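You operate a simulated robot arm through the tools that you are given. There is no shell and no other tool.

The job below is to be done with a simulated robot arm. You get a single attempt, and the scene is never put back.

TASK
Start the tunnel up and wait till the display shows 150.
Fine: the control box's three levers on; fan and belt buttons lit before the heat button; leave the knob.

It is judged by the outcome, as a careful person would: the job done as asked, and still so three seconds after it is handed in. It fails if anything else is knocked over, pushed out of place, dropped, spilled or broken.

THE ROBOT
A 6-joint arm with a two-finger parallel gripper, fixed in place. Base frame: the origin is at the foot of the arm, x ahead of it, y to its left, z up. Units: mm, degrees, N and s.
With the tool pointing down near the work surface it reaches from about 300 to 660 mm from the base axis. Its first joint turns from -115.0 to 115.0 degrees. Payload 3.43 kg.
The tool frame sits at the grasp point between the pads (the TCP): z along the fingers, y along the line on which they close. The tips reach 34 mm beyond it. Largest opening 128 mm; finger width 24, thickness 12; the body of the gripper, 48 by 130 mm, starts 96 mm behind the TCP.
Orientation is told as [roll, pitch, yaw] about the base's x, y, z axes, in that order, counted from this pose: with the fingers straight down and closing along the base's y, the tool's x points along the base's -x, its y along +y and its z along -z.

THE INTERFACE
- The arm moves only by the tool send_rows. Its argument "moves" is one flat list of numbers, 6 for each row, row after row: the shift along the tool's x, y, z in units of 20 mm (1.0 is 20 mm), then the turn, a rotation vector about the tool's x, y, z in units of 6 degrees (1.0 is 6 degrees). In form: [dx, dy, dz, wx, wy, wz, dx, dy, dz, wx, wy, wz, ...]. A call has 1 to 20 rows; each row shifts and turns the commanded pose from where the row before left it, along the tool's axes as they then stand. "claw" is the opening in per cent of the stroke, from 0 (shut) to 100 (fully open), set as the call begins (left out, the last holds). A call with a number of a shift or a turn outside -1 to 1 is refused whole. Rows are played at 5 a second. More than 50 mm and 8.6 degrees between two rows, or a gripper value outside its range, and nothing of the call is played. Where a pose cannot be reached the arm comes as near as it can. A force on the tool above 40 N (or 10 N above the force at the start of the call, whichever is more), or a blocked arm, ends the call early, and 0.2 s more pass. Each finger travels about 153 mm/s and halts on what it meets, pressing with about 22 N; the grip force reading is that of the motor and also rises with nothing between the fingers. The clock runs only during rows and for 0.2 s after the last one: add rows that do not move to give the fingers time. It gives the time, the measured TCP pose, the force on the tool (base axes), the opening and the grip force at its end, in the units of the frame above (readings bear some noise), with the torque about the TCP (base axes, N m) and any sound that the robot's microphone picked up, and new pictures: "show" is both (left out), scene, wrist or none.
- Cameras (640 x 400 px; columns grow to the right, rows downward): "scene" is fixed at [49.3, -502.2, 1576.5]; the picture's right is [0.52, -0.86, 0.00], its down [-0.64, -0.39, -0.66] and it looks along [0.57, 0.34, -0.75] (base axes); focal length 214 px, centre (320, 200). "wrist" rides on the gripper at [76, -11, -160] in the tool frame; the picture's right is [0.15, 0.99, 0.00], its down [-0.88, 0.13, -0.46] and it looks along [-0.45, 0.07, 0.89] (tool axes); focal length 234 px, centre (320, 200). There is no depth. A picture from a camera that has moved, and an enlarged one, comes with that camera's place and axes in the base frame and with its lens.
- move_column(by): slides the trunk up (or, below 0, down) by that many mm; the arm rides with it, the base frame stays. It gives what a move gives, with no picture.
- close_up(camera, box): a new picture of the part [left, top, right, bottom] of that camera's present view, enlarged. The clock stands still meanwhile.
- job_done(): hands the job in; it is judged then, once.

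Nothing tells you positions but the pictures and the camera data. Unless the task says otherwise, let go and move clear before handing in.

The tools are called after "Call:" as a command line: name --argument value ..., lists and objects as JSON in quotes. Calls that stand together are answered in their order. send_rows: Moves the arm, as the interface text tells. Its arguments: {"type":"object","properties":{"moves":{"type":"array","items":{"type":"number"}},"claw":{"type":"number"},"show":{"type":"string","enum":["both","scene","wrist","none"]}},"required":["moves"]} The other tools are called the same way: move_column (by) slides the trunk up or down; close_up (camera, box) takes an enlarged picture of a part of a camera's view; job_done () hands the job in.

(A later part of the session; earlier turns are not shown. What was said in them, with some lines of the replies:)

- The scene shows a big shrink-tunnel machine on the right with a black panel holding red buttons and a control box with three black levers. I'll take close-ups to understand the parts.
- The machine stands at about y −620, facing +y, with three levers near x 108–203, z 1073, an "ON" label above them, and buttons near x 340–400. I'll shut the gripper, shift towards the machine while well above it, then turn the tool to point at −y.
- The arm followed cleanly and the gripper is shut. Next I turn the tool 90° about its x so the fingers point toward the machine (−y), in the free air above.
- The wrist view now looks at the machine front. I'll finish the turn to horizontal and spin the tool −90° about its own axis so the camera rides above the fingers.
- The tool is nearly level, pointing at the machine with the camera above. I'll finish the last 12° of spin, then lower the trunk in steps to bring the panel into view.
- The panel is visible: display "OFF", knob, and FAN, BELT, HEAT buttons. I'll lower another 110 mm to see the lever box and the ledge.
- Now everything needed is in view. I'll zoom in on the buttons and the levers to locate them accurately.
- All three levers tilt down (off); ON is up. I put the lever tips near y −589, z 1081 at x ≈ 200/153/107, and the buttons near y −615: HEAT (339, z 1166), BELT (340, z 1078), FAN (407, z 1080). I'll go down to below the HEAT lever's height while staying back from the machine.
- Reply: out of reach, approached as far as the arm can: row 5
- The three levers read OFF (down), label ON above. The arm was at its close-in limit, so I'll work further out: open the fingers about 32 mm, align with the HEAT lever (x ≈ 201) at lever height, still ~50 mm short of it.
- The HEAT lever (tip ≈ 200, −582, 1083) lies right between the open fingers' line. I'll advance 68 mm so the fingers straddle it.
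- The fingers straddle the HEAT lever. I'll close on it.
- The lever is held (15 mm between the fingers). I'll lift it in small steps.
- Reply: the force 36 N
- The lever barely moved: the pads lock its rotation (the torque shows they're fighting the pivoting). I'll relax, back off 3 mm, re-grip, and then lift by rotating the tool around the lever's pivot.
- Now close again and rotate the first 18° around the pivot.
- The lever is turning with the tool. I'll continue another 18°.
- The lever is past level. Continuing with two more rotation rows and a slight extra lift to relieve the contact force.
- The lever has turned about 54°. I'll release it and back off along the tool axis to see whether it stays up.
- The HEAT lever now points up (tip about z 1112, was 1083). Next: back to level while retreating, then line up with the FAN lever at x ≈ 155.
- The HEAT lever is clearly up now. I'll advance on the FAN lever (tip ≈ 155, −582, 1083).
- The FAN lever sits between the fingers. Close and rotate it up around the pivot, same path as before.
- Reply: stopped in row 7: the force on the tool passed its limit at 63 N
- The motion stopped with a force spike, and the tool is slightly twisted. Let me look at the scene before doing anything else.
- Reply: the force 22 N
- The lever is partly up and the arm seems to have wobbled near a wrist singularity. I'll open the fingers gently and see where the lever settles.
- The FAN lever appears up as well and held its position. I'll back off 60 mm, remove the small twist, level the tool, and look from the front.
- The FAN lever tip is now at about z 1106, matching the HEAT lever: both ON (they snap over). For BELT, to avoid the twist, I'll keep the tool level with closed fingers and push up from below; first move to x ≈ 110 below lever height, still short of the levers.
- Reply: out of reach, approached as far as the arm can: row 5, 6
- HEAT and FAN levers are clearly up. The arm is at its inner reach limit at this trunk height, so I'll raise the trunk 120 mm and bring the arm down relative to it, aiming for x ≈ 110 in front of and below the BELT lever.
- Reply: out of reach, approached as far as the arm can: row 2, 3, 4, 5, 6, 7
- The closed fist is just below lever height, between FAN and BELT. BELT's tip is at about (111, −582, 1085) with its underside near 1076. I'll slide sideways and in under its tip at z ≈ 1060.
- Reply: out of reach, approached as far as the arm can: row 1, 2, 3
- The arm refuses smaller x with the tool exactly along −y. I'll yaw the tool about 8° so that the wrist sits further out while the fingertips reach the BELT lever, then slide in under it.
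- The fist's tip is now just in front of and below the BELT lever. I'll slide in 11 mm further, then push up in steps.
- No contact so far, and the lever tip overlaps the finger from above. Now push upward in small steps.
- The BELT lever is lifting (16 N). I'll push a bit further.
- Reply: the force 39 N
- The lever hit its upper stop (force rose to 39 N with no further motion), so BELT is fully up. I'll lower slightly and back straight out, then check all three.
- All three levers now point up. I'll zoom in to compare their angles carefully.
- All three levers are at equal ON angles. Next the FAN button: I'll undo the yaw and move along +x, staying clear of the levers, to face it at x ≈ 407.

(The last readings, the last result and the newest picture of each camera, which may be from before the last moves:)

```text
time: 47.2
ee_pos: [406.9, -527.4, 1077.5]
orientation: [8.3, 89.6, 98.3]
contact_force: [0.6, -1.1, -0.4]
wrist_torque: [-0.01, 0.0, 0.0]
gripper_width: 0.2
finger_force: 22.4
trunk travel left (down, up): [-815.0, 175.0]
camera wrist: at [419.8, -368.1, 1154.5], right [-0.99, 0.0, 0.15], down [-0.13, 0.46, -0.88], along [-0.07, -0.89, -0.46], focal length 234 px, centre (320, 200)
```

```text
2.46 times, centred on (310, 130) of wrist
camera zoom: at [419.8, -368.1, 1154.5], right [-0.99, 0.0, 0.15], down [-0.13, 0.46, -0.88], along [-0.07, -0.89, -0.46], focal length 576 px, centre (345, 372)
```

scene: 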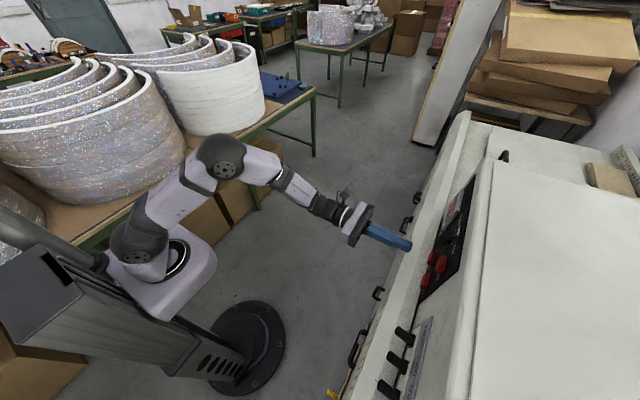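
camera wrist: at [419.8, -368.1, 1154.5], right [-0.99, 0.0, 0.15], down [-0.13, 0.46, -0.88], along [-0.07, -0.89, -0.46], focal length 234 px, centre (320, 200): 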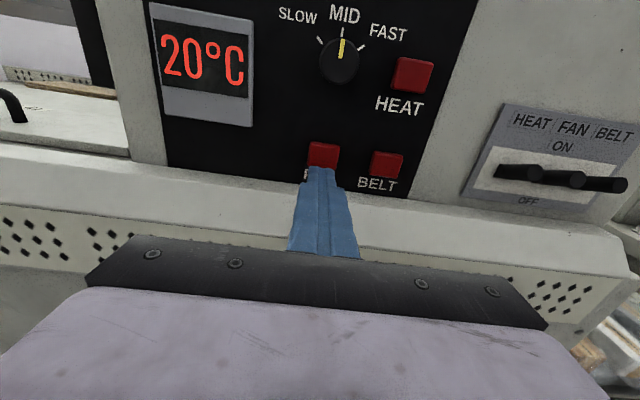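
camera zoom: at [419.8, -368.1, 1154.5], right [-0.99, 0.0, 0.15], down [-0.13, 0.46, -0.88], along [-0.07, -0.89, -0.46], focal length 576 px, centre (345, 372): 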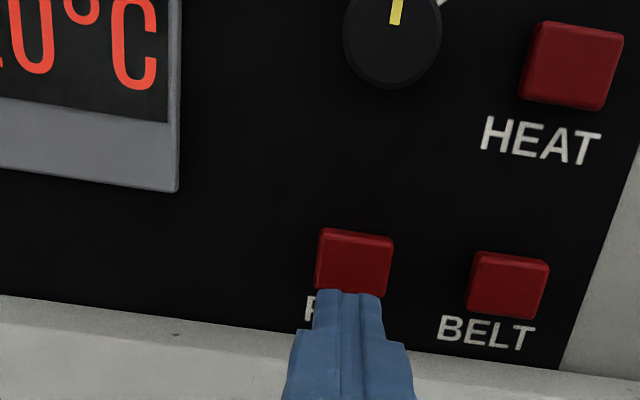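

The display now reads 20 °C. FAN button centre is about (404, −612, 1082). I'll align the fist with it and approach to ~10 mm from the button.

Call:
send_rows --moves '[0.1, 0.08, 0.5, 0, 0, 0, 0.1, 0.07, 0.5, 0, 0, 0, 0, 0, 0.5, 0, 0, 0, 0, 0, 0.4, 0, 0, 0, 0, 0, 0, 0, 0, 0]' --show "both"

Call:
close_up --camera "wrist" --box '[240, 100, 420, 210]'

Call:
close_up --camera "scene" --box '[390, 210, 470, 310]'

```text
time: 48.4
ee_pos: [404.6, -564.4, 1080.7]
orientation: [12.1, 89.4, 102.3]
contact_force: [0.2, 0.3, 0.6]
wrist_torque: [0.01, 0.0, 0.04]
gripper_width: 0.0
finger_force: 22.3
trunk travel left (down, up): [-815.0, 175.0]
camera wrist: at [416.7, -406.7, 1158.1], right [-0.99, 0.0, 0.15], down [-0.13, 0.46, -0.88], along [-0.07, -0.89, -0.46], focal length 234 px, centre (320, 200)
```

scene: 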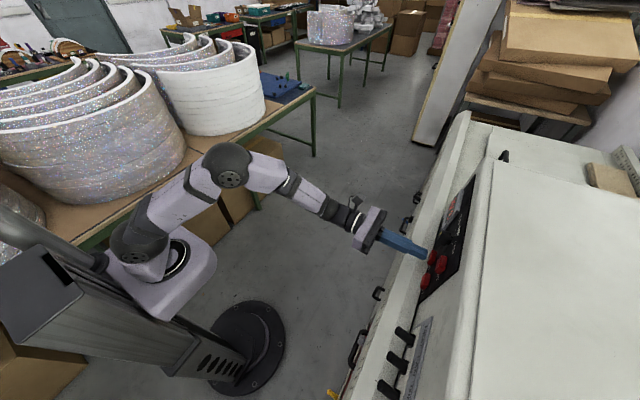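
wrist: 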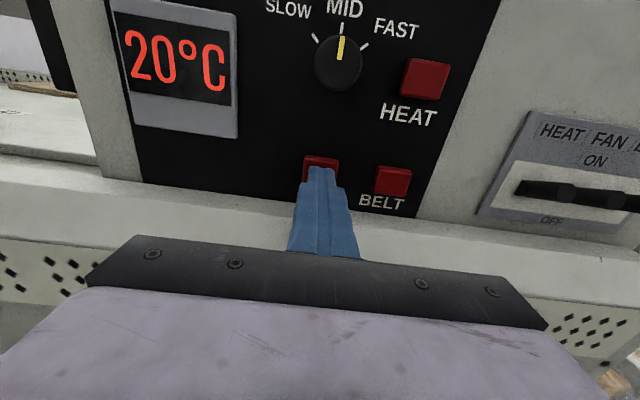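

```text
3.56 times, centred on (330, 155) of wrist
camera zoom: at [416.7, -406.7, 1158.1], right [-0.99, 0.0, 0.15], down [-0.13, 0.46, -0.88], along [-0.07, -0.89, -0.46], focal length 833 px, centre (284, 360)
```

zoom: 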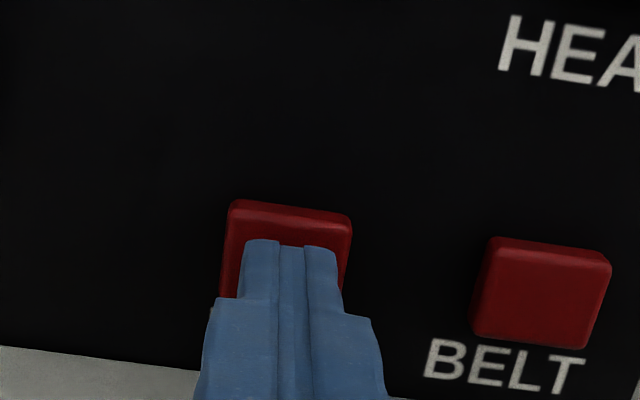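

```text
4.00 times, centred on (430, 260) of scene
camera zoom: at [49.3, -502.2, 1576.5], right [0.52, -0.86, 0.0], down [-0.64, -0.39, -0.66], along [0.57, 0.34, -0.75], focal length 858 px, centre (-120, -40)
```

zoom: 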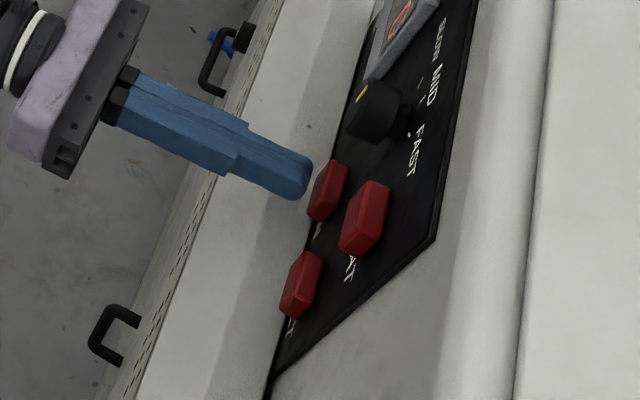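

Well aligned; I'll raise 2 mm and press slowly in 3 mm rows.

Call:
send_rows --moves '[0.1, 0, 0.15, 0, 0, 0, 0, 0, 0.15, 0, 0, 0, 0, 0, 0.15, 0, 0, 0, 0, 0, 0, 0, 0, 0]' --show "wrist"

Call:
close_up --camera "wrist" --box '[240, 100, 420, 210]'

```text
time: 49.4
ee_pos: [405.6, -573.9, 1082.5]
orientation: [15.0, 89.5, 105.1]
contact_force: [1.0, 2.1, -0.1]
wrist_torque: [-0.02, 0.02, -0.05]
gripper_width: 0.0
finger_force: 21.7
trunk travel left (down, up): [-815.0, 175.0]
heard: click
camera wrist: at [416.8, -415.0, 1160.3], right [-0.99, 0.0, 0.15], down [-0.13, 0.46, -0.88], along [-0.07, -0.89, -0.46], focal length 234 px, centre (320, 200)
```

wrist: 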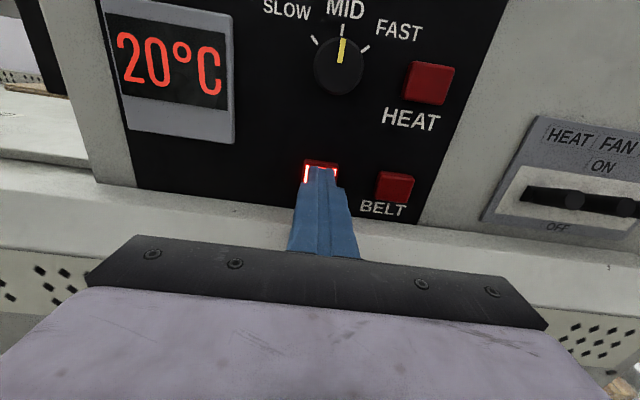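

```text
3.56 times, centred on (330, 155) of wrist
camera zoom: at [416.8, -415.0, 1160.3], right [-0.99, 0.0, 0.15], down [-0.13, 0.46, -0.88], along [-0.07, -0.89, -0.46], focal length 833 px, centre (284, 360)
```

zoom: 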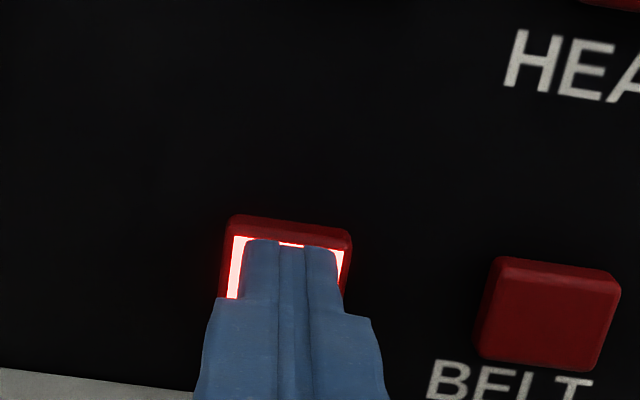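

A click, and FAN is lit. I'll back straight off 40 mm and confirm it stays lit.

Call:
send_rows --moves '[0, 0, -1, 0, 0, 0, 0, 0, -1, 0, 0, 0, 0, 0, 0, 0, 0, 0]' --show "wrist"

Call:
close_up --camera "wrist" --box '[200, 60, 440, 210]'

```text
time: 50.2
ee_pos: [404.1, -532.9, 1082.5]
orientation: [7.7, 89.5, 97.6]
contact_force: [0.5, -0.8, -0.3]
wrist_torque: [0.02, 0.03, 0.01]
gripper_width: 0.0
finger_force: 21.8
trunk travel left (down, up): [-815.0, 175.0]
camera wrist: at [415.9, -374.9, 1159.1], right [-0.99, 0.0, 0.15], down [-0.13, 0.46, -0.88], along [-0.07, -0.89, -0.46], focal length 234 px, centre (320, 200)
```

wrist: 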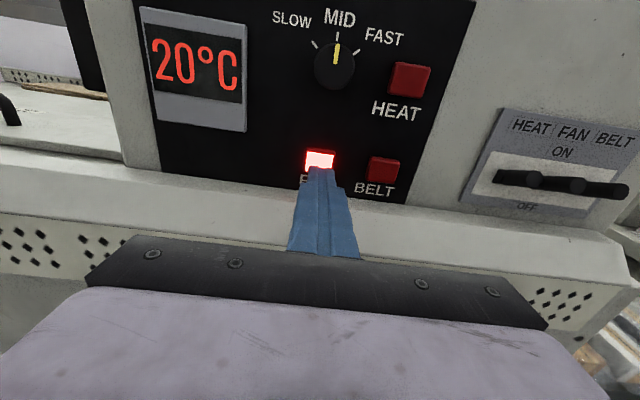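

```text
2.67 times, centred on (320, 135) of wrist
camera zoom: at [415.9, -374.9, 1159.1], right [-0.99, 0.0, 0.15], down [-0.13, 0.46, -0.88], along [-0.07, -0.89, -0.46], focal length 624 px, centre (320, 373)
```

zoom: 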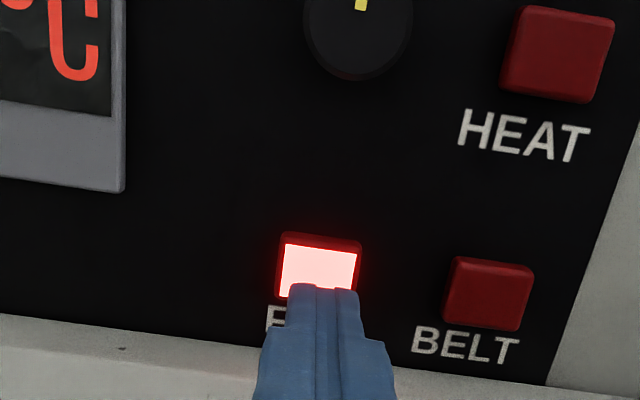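

FAN stays lit. BELT is 67 mm to the −x side at about the same height; I'll shift over to it.

Call:
send_rows --moves '[0, 0.8375, 0, 0, 0, 0, 0, 0.8375, 0, 0, 0, 0, 0, 0.8375, 0, 0, 0, 0, -0.05, 0.8375, 0, 0, 0, 0, 0, 0, 0.5, 0, 0, 0, 0, 0, 0.5, 0, 0, 0, 0, 0, 0.4, 0, 0, 0, 0, 0, 0, 0, 0, 0]' --show "wrist"

Call:
close_up --camera "wrist" --box '[240, 100, 420, 210]'

```text
time: 52.0
ee_pos: [337.4, -563.1, 1083.1]
orientation: [12.6, 89.5, 102.7]
contact_force: [0.3, 0.9, 0.3]
wrist_torque: [0.04, 0.01, -0.02]
gripper_width: 0.0
finger_force: 22.2
trunk travel left (down, up): [-815.0, 175.0]
camera wrist: at [349.6, -403.7, 1159.8], right [-0.99, 0.0, 0.15], down [-0.13, 0.46, -0.88], along [-0.07, -0.89, -0.46], focal length 234 px, centre (320, 200)
```

wrist: 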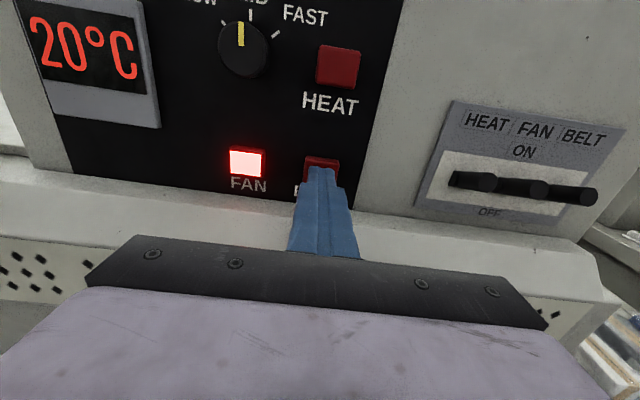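

```text
3.56 times, centred on (330, 155) of wrist
camera zoom: at [349.6, -403.7, 1159.8], right [-0.99, 0.0, 0.15], down [-0.13, 0.46, -0.88], along [-0.07, -0.89, -0.46], focal length 833 px, centre (284, 360)
```

zoom: 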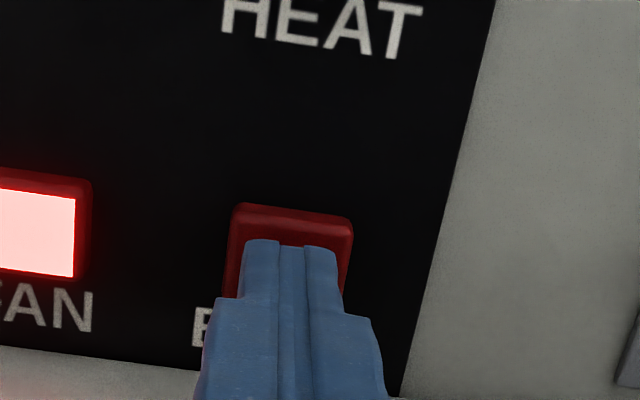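

Aligned with BELT. Pressing slowly.

Call:
send_rows --moves '[0, 0, 0.15, 0, 0, 0, 0, 0, 0.15, 0, 0, 0, 0, 0, 0.15, 0, 0, 0, 0, 0, 0, 0, 0, 0]' --show "wrist"

Call:
close_up --camera "wrist" --box '[240, 100, 420, 210]'

```text
time: 53.0
ee_pos: [336.7, -570.5, 1082.8]
orientation: [11.4, 89.5, 101.5]
contact_force: [-0.1, 0.2, -0.1]
wrist_torque: [0.02, -0.03, 0.0]
gripper_width: 0.1
finger_force: 22.1
trunk travel left (down, up): [-815.0, 175.0]
camera wrist: at [349.2, -412.3, 1159.7], right [-0.99, 0.0, 0.15], down [-0.13, 0.46, -0.88], along [-0.07, -0.89, -0.46], focal length 234 px, centre (320, 200)
```

wrist: 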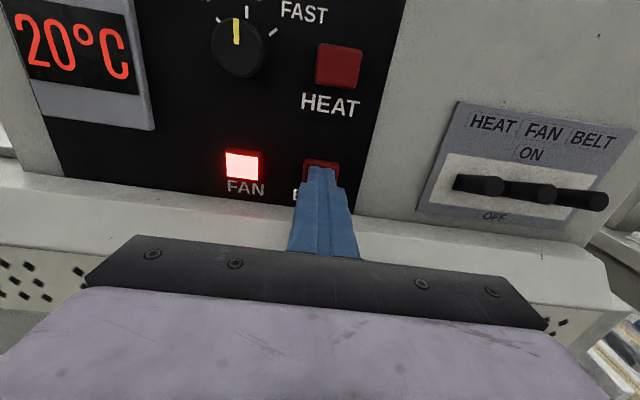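

```text
3.56 times, centred on (330, 155) of wrist
camera zoom: at [349.2, -412.3, 1159.7], right [-0.99, 0.0, 0.15], down [-0.13, 0.46, -0.88], along [-0.07, -0.89, -0.46], focal length 833 px, centre (284, 360)
```

zoom: 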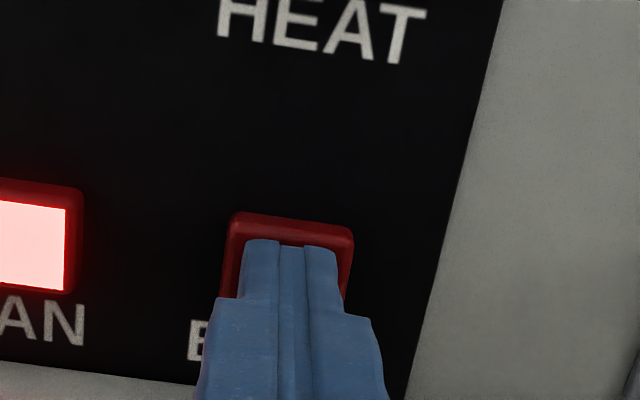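

Not touched yet. A few more small steps.

Call:
send_rows --moves '[0, 0, 0.12, 0, 0, 0, 0, 0, 0.1, 0, 0, 0, 0, 0, 0, 0, 0, 0]' --show "wrist"

Call:
close_up --camera "wrist" --box '[240, 100, 420, 210]'

```text
time: 53.8
ee_pos: [337.4, -574.1, 1082.5]
orientation: [12.6, 89.6, 102.5]
contact_force: [-0.4, 2.9, -0.1]
wrist_torque: [-0.07, 0.02, -0.01]
gripper_width: 0.2
finger_force: 22.0
trunk travel left (down, up): [-815.0, 175.0]
heard: click
camera wrist: at [349.2, -416.3, 1159.6], right [-0.99, 0.0, 0.15], down [-0.13, 0.46, -0.88], along [-0.07, -0.89, -0.46], focal length 234 px, centre (320, 200)
```

wrist: 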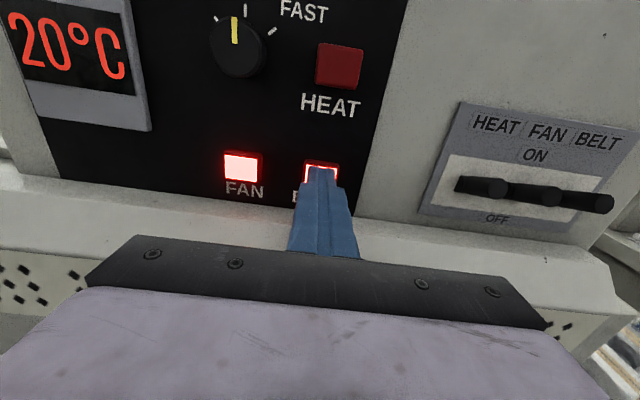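

```text
3.56 times, centred on (330, 155) of wrist
camera zoom: at [349.2, -416.3, 1159.6], right [-0.99, 0.0, 0.15], down [-0.13, 0.46, -0.88], along [-0.07, -0.89, -0.46], focal length 833 px, centre (284, 360)
```

zoom: 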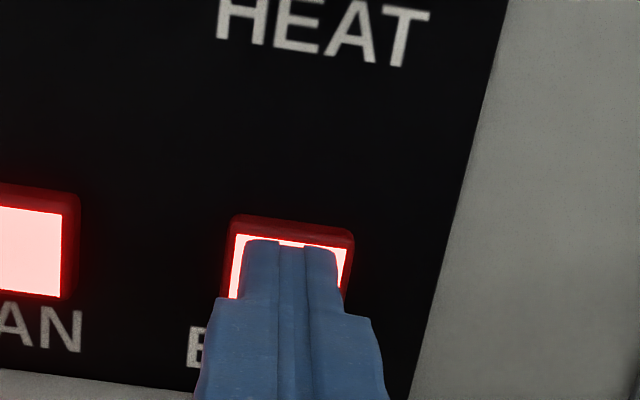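

BELT is lit too. I'll back off, confirm both remain lit, and rise 85 mm to face the HEAT button.

Call:
send_rows --moves '[0, 0, -1, 0, 0, 0, 0, 0, -1, 0, 0, 0, 0.85, 0, 0, 0, 0, 0, 0.85, 0, 0, 0, 0, 0, 0.85, 0, 0, 0, 0, 0, 0.85, 0, 0, 0, 0, 0, 0.85, 0, 0, 0, 0, 0, 0, 0, 0, 0, 0, 0]' --show "wrist"

Call:
close_up --camera "wrist" --box '[200, 100, 440, 240]'

Call:
close_up --camera "scene" --box '[390, 210, 470, 310]'

```text
time: 55.6
ee_pos: [337.7, -534.6, 1166.8]
orientation: [13.9, 89.4, 103.8]
contact_force: [-0.4, -0.2, -0.1]
wrist_torque: [0.01, 0.0, 0.01]
gripper_width: 0.0
finger_force: 21.5
trunk travel left (down, up): [-815.0, 175.0]
camera wrist: at [349.5, -377.3, 1244.1], right [-0.99, 0.0, 0.15], down [-0.13, 0.46, -0.88], along [-0.07, -0.89, -0.46], focal length 234 px, centre (320, 200)
```

wrist: 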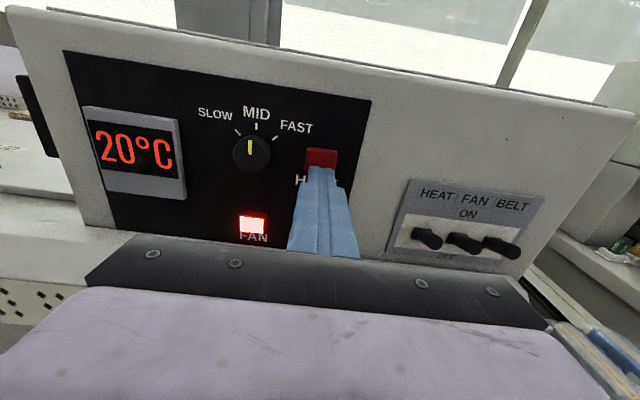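

```text
2.67 times, centred on (320, 170) of wrist
camera zoom: at [349.5, -377.3, 1244.1], right [-0.99, 0.0, 0.15], down [-0.13, 0.46, -0.88], along [-0.07, -0.89, -0.46], focal length 624 px, centre (320, 280)
```

zoom: 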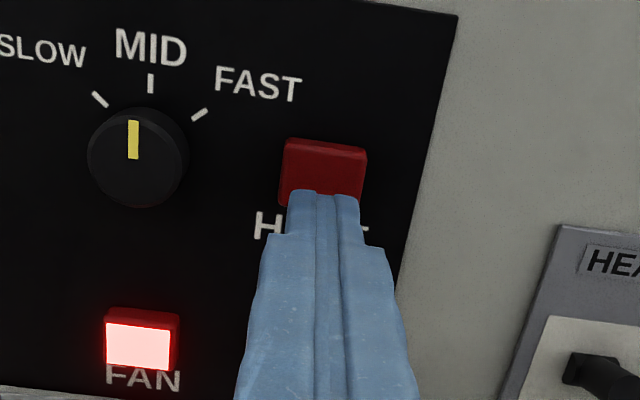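

```text
4.00 times, centred on (430, 260) of scene
camera zoom: at [49.3, -502.2, 1576.5], right [0.52, -0.86, 0.0], down [-0.64, -0.39, -0.66], along [0.57, 0.34, -0.75], focal length 858 px, centre (-120, -40)
```

zoom: 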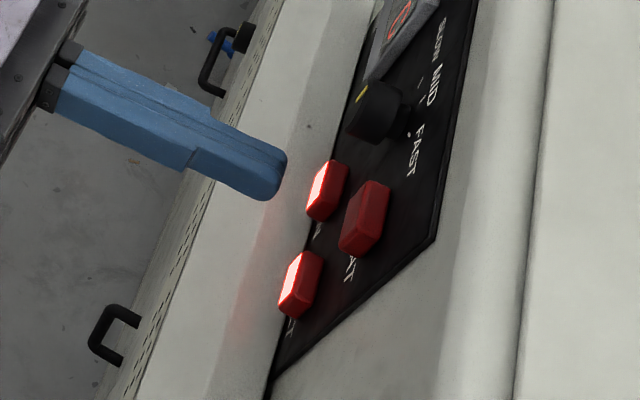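

Both FAN and BELT remain lit, and the fist is aligned with the HEAT button. Approaching and pressing it.

Call:
send_rows --moves '[0, 0.07, 0.5, 0, 0, 0, 0, 0, 0.5, 0, 0, 0, 0, 0, 0.4, 0, 0, 0, 0, 0, 0.15, 0, 0, 0, 0, 0, 0.15, 0, 0, 0, 0, 0, 0, 0, 0, 0]' --show "wrist"

Call:
close_up --camera "wrist" --box '[240, 100, 420, 210]'

```text
time: 57.0
ee_pos: [335.6, -568.1, 1167.0]
orientation: [11.1, 89.5, 101.1]
contact_force: [0.4, 0.3, 0.1]
wrist_torque: [0.0, -0.02, -0.01]
gripper_width: 0.2
finger_force: 21.9
trunk travel left (down, up): [-815.0, 175.0]
camera wrist: at [347.8, -411.2, 1244.1], right [-0.99, 0.0, 0.15], down [-0.13, 0.46, -0.88], along [-0.07, -0.89, -0.46], focal length 234 px, centre (320, 200)
```

wrist: 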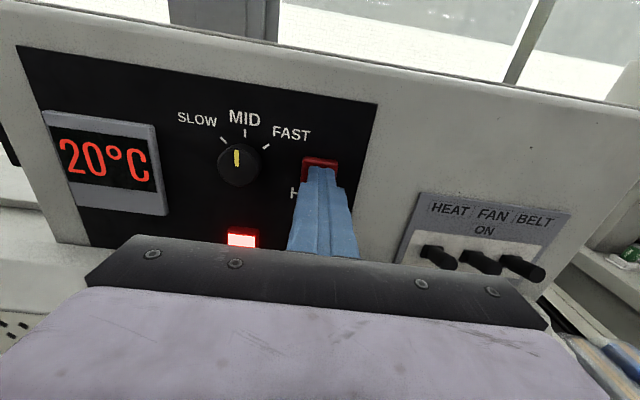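

```text
3.56 times, centred on (330, 155) of wrist
camera zoom: at [347.8, -411.2, 1244.1], right [-0.99, 0.0, 0.15], down [-0.13, 0.46, -0.88], along [-0.07, -0.89, -0.46], focal length 833 px, centre (284, 360)
```

zoom: 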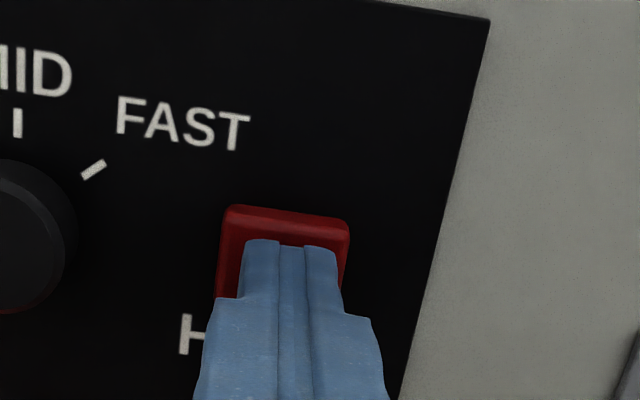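

Aligned on HEAT and close to contact. Pressing with the last few small steps.

Call:
send_rows --moves '[0, 0, 0.12, 0, 0, 0, 0, 0, 0.12, 0, 0, 0, 0, 0, 0, 0, 0, 0]' --show "wrist"

Call:
close_up --camera "wrist" --box '[240, 100, 420, 210]'

```text
time: 57.8
ee_pos: [335.0, -574.3, 1166.9]
orientation: [12.0, 89.5, 102.1]
contact_force: [0.1, 2.5, -0.3]
wrist_torque: [-0.05, -0.03, 0.01]
gripper_width: 0.1
finger_force: 21.8
trunk travel left (down, up): [-815.0, 175.0]
heard: click
camera wrist: at [347.8, -416.0, 1244.2], right [-0.99, 0.0, 0.15], down [-0.13, 0.46, -0.88], along [-0.07, -0.89, -0.46], focal length 234 px, centre (320, 200)
```

wrist: 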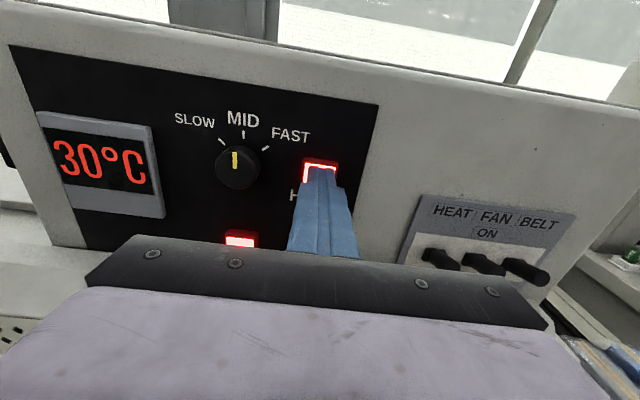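

```text
3.56 times, centred on (330, 155) of wrist
camera zoom: at [347.8, -416.0, 1244.2], right [-0.99, 0.0, 0.15], down [-0.13, 0.46, -0.88], along [-0.07, -0.89, -0.46], focal length 833 px, centre (284, 360)
```

zoom: 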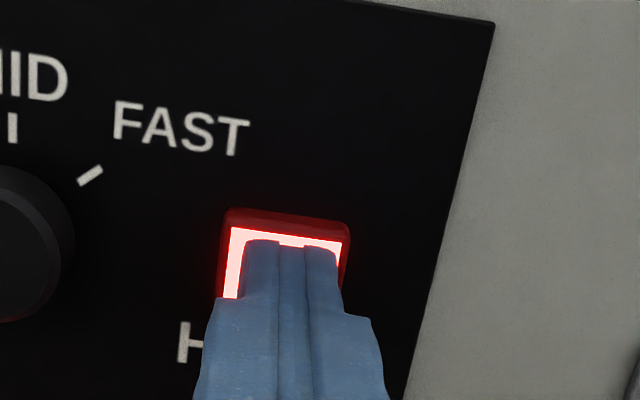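

HEAT is lit and the display already climbs (30 °C). I'll back clear and watch it.

Call:
send_rows --moves '[0, 0, -1, 0, 0, 0, 0, 0, -1, 0, 0, 0, 0, 0, -1, 0, 0, 0, 0, 0, 0, 0, 0, 0]' --show "both"

Call:
close_up --camera "wrist" --box '[80, 80, 400, 250]'

```text
time: 58.8
ee_pos: [335.4, -514.8, 1167.2]
orientation: [9.6, 89.5, 99.6]
contact_force: [0.1, -0.8, -0.1]
wrist_torque: [-0.03, 0.01, -0.02]
gripper_width: 0.1
finger_force: 22.4
trunk travel left (down, up): [-815.0, 175.0]
camera wrist: at [347.5, -355.8, 1244.7], right [-0.99, 0.0, 0.15], down [-0.13, 0.46, -0.88], along [-0.07, -0.89, -0.46], focal length 234 px, centre (320, 200)
```

scene: 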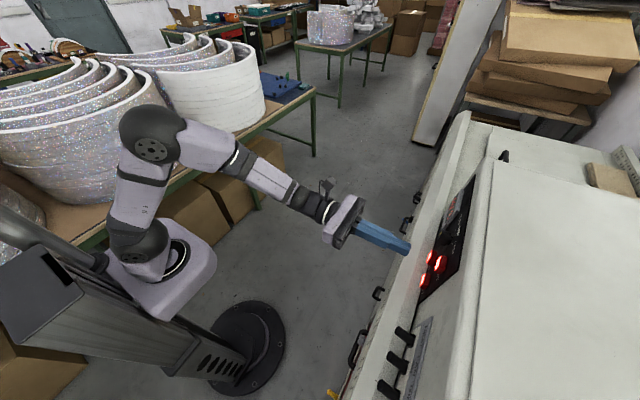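
wrist: 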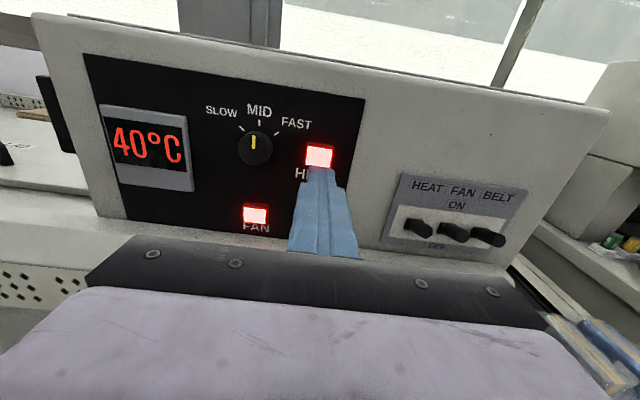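

```text
2.00 times, centred on (240, 165) of wrist
camera zoom: at [347.5, -355.8, 1244.7], right [-0.99, 0.0, 0.15], down [-0.13, 0.46, -0.88], along [-0.07, -0.89, -0.46], focal length 468 px, centre (480, 270)
```

zoom: 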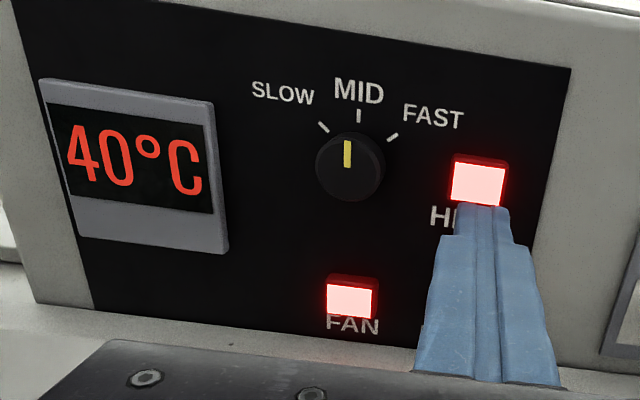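

All lit, display 40 °C, rising about 10 °C per second. I'll stay clear and wait.

Call:
send_rows --moves '[0, 0, 0, 0, 0, 0, 0, 0, 0, 0, 0, 0, 0, 0, 0, 0, 0, 0, 0, 0, 0, 0, 0, 0, 0, 0, 0, 0, 0, 0, 0, 0, 0, 0, 0, 0, 0, 0, 0, 0, 0, 0, 0, 0, 0, 0, 0, 0, 0, 0, 0, 0, 0, 0, 0, 0, 0, 0, 0, 0, 0, 0, 0, 0, 0, 0, 0, 0, 0, 0, 0, 0, 0, 0, 0, 0, 0, 0, 0, 0, 0, 0, 0, 0, 0, 0, 0, 0, 0, 0, 0, 0, 0, 0, 0, 0, 0, 0, 0, 0, 0, 0, 0, 0, 0, 0, 0, 0, 0, 0, 0, 0, 0, 0, 0, 0, 0, 0, 0, 0]' --show "wrist"

```text
time: 63.0
ee_pos: [335.3, -513.0, 1167.7]
orientation: [10.7, 89.4, 100.7]
contact_force: [0.1, -0.2, 0.1]
wrist_torque: [-0.03, -0.03, -0.02]
gripper_width: 0.0
finger_force: 21.9
trunk travel left (down, up): [-815.0, 175.0]
camera wrist: at [347.5, -355.7, 1244.8], right [-0.99, 0.0, 0.15], down [-0.13, 0.46, -0.88], along [-0.07, -0.89, -0.46], focal length 234 px, centre (320, 200)
```

wrist: 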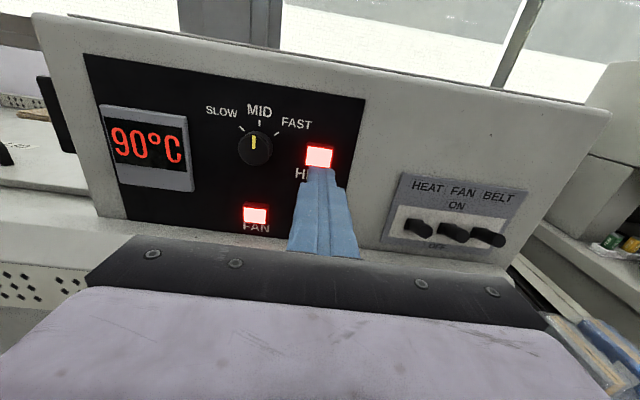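

The display reads 90 °C with everything still lit. Waiting further.

Call:
send_rows --moves '[0, 0, 0, 0, 0, 0, 0, 0, 0, 0, 0, 0, 0, 0, 0, 0, 0, 0, 0, 0, 0, 0, 0, 0, 0, 0, 0, 0, 0, 0, 0, 0, 0, 0, 0, 0, 0, 0, 0, 0, 0, 0, 0, 0, 0, 0, 0, 0, 0, 0, 0, 0, 0, 0, 0, 0, 0, 0, 0, 0, 0, 0, 0, 0, 0, 0, 0, 0, 0, 0, 0, 0, 0, 0, 0, 0, 0, 0, 0, 0, 0, 0, 0, 0, 0, 0, 0, 0, 0, 0, 0, 0, 0, 0, 0, 0, 0, 0, 0, 0, 0, 0, 0, 0, 0, 0, 0, 0, 0, 0, 0, 0, 0, 0, 0, 0, 0, 0, 0, 0]' --show "wrist"

```text
time: 67.2
ee_pos: [334.6, -513.0, 1167.2]
orientation: [10.4, 89.4, 100.6]
contact_force: [-1.0, 0.0, -0.8]
wrist_torque: [-0.01, 0.03, -0.01]
gripper_width: 0.0
finger_force: 22.0
trunk travel left (down, up): [-815.0, 175.0]
camera wrist: at [347.5, -355.7, 1244.8], right [-0.99, 0.0, 0.15], down [-0.13, 0.46, -0.88], along [-0.07, -0.89, -0.46], focal length 234 px, centre (320, 200)
```

wrist: 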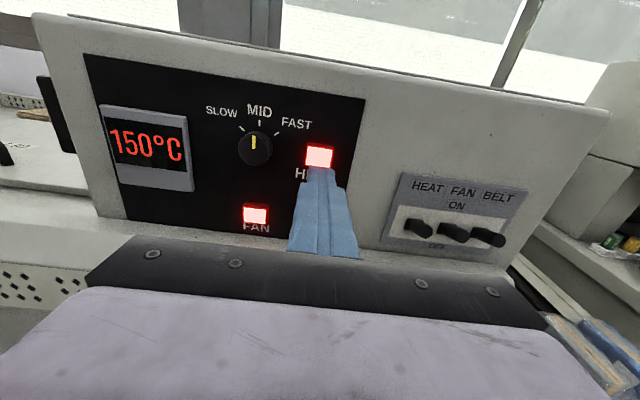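

The display shows 150 °C. With the clock standing still, I'll verify all buttons and levers once more.

Call:
close_up --camera "wrist" --box '[80, 80, 400, 250]'

Call:
close_up --camera "scene" --box '[390, 170, 490, 300]'

Call:
close_up --camera "scene" --box '[360, 310, 440, 400]'

Call:
close_up --camera "wrist" --box '[370, 160, 550, 270]'

```text
2.00 times, centred on (240, 165) of wrist
camera zoom: at [347.5, -355.7, 1244.8], right [-0.99, 0.0, 0.15], down [-0.13, 0.46, -0.88], along [-0.07, -0.89, -0.46], focal length 468 px, centre (480, 270)
```

zoom: 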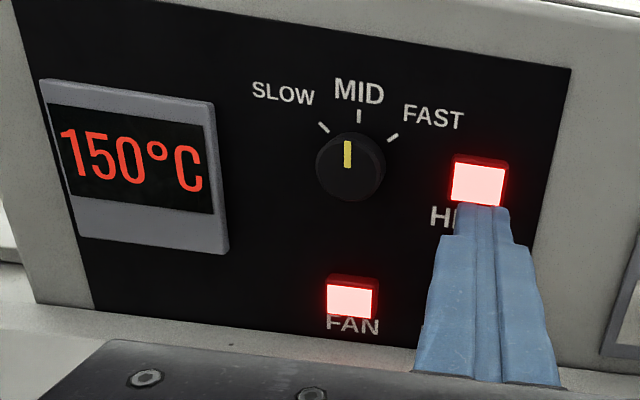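

```text
3.08 times, centred on (440, 235) of scene
camera zoom: at [49.3, -502.2, 1576.5], right [0.52, -0.86, 0.0], down [-0.64, -0.39, -0.66], along [0.57, 0.34, -0.75], focal length 660 px, centre (-49, 92)
```

zoom: 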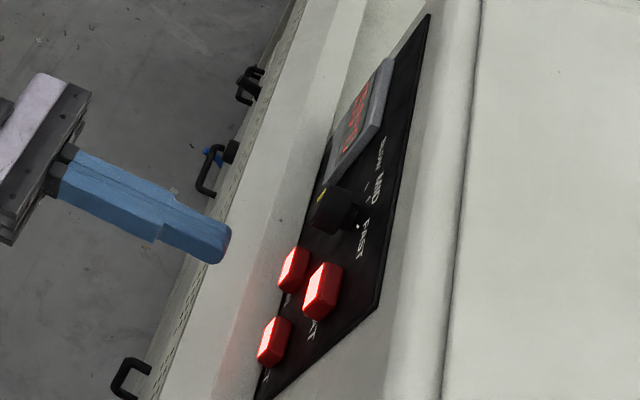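

```text
4.44 times, centred on (400, 355) of scene
camera zoom: at [49.3, -502.2, 1576.5], right [0.52, -0.86, 0.0], down [-0.64, -0.39, -0.66], along [0.57, 0.34, -0.75], focal length 953 px, centre (-36, -489)
```

zoom: 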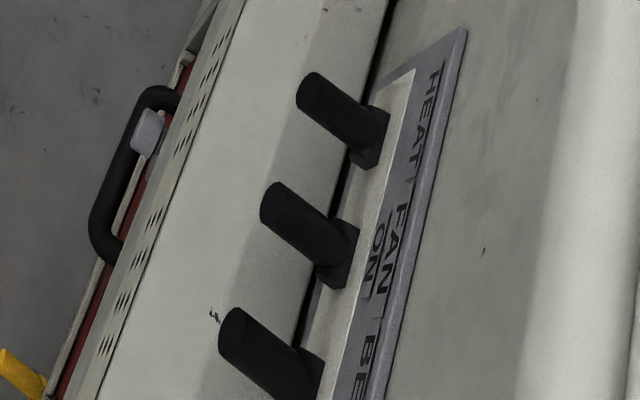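

```text
3.56 times, centred on (460, 215) of wrist
camera zoom: at [347.5, -355.7, 1244.8], right [-0.99, 0.0, 0.15], down [-0.13, 0.46, -0.88], along [-0.07, -0.89, -0.46], focal length 833 px, centre (-178, 147)
```

zoom: 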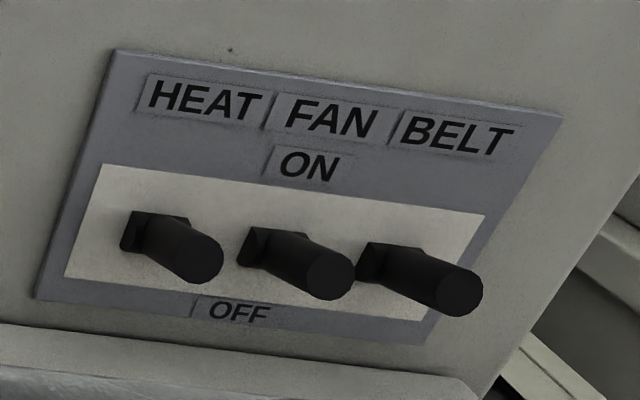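

The display shows 150 °C, all three levers are up, FAN, BELT and HEAT are lit, the knob is untouched, and the gripper is clear of the machine. Handing in.

Call:
job_done

```text
The job is handed in.
```

The tunnel is running and the display shows 150 °C, so I handed the job in at that point. I did not wait to see whether the reading holds beyond 150.

- **Levers:** the HEAT, FAN and BELT levers on the control box are all up in the ON position.
- **Buttons:** I pressed FAN first, then BELT, and HEAT last. All three are lit.
- **Knob:** I left it alone, and it still points near MID.
- **One force spike:** while lifting the FAN lever, the force on the tool reached 63 N and stopped the motion. The lever ended up fully ON, and I saw nothing pushed out of place.

The gripper is about 60 mm clear of the buttons.
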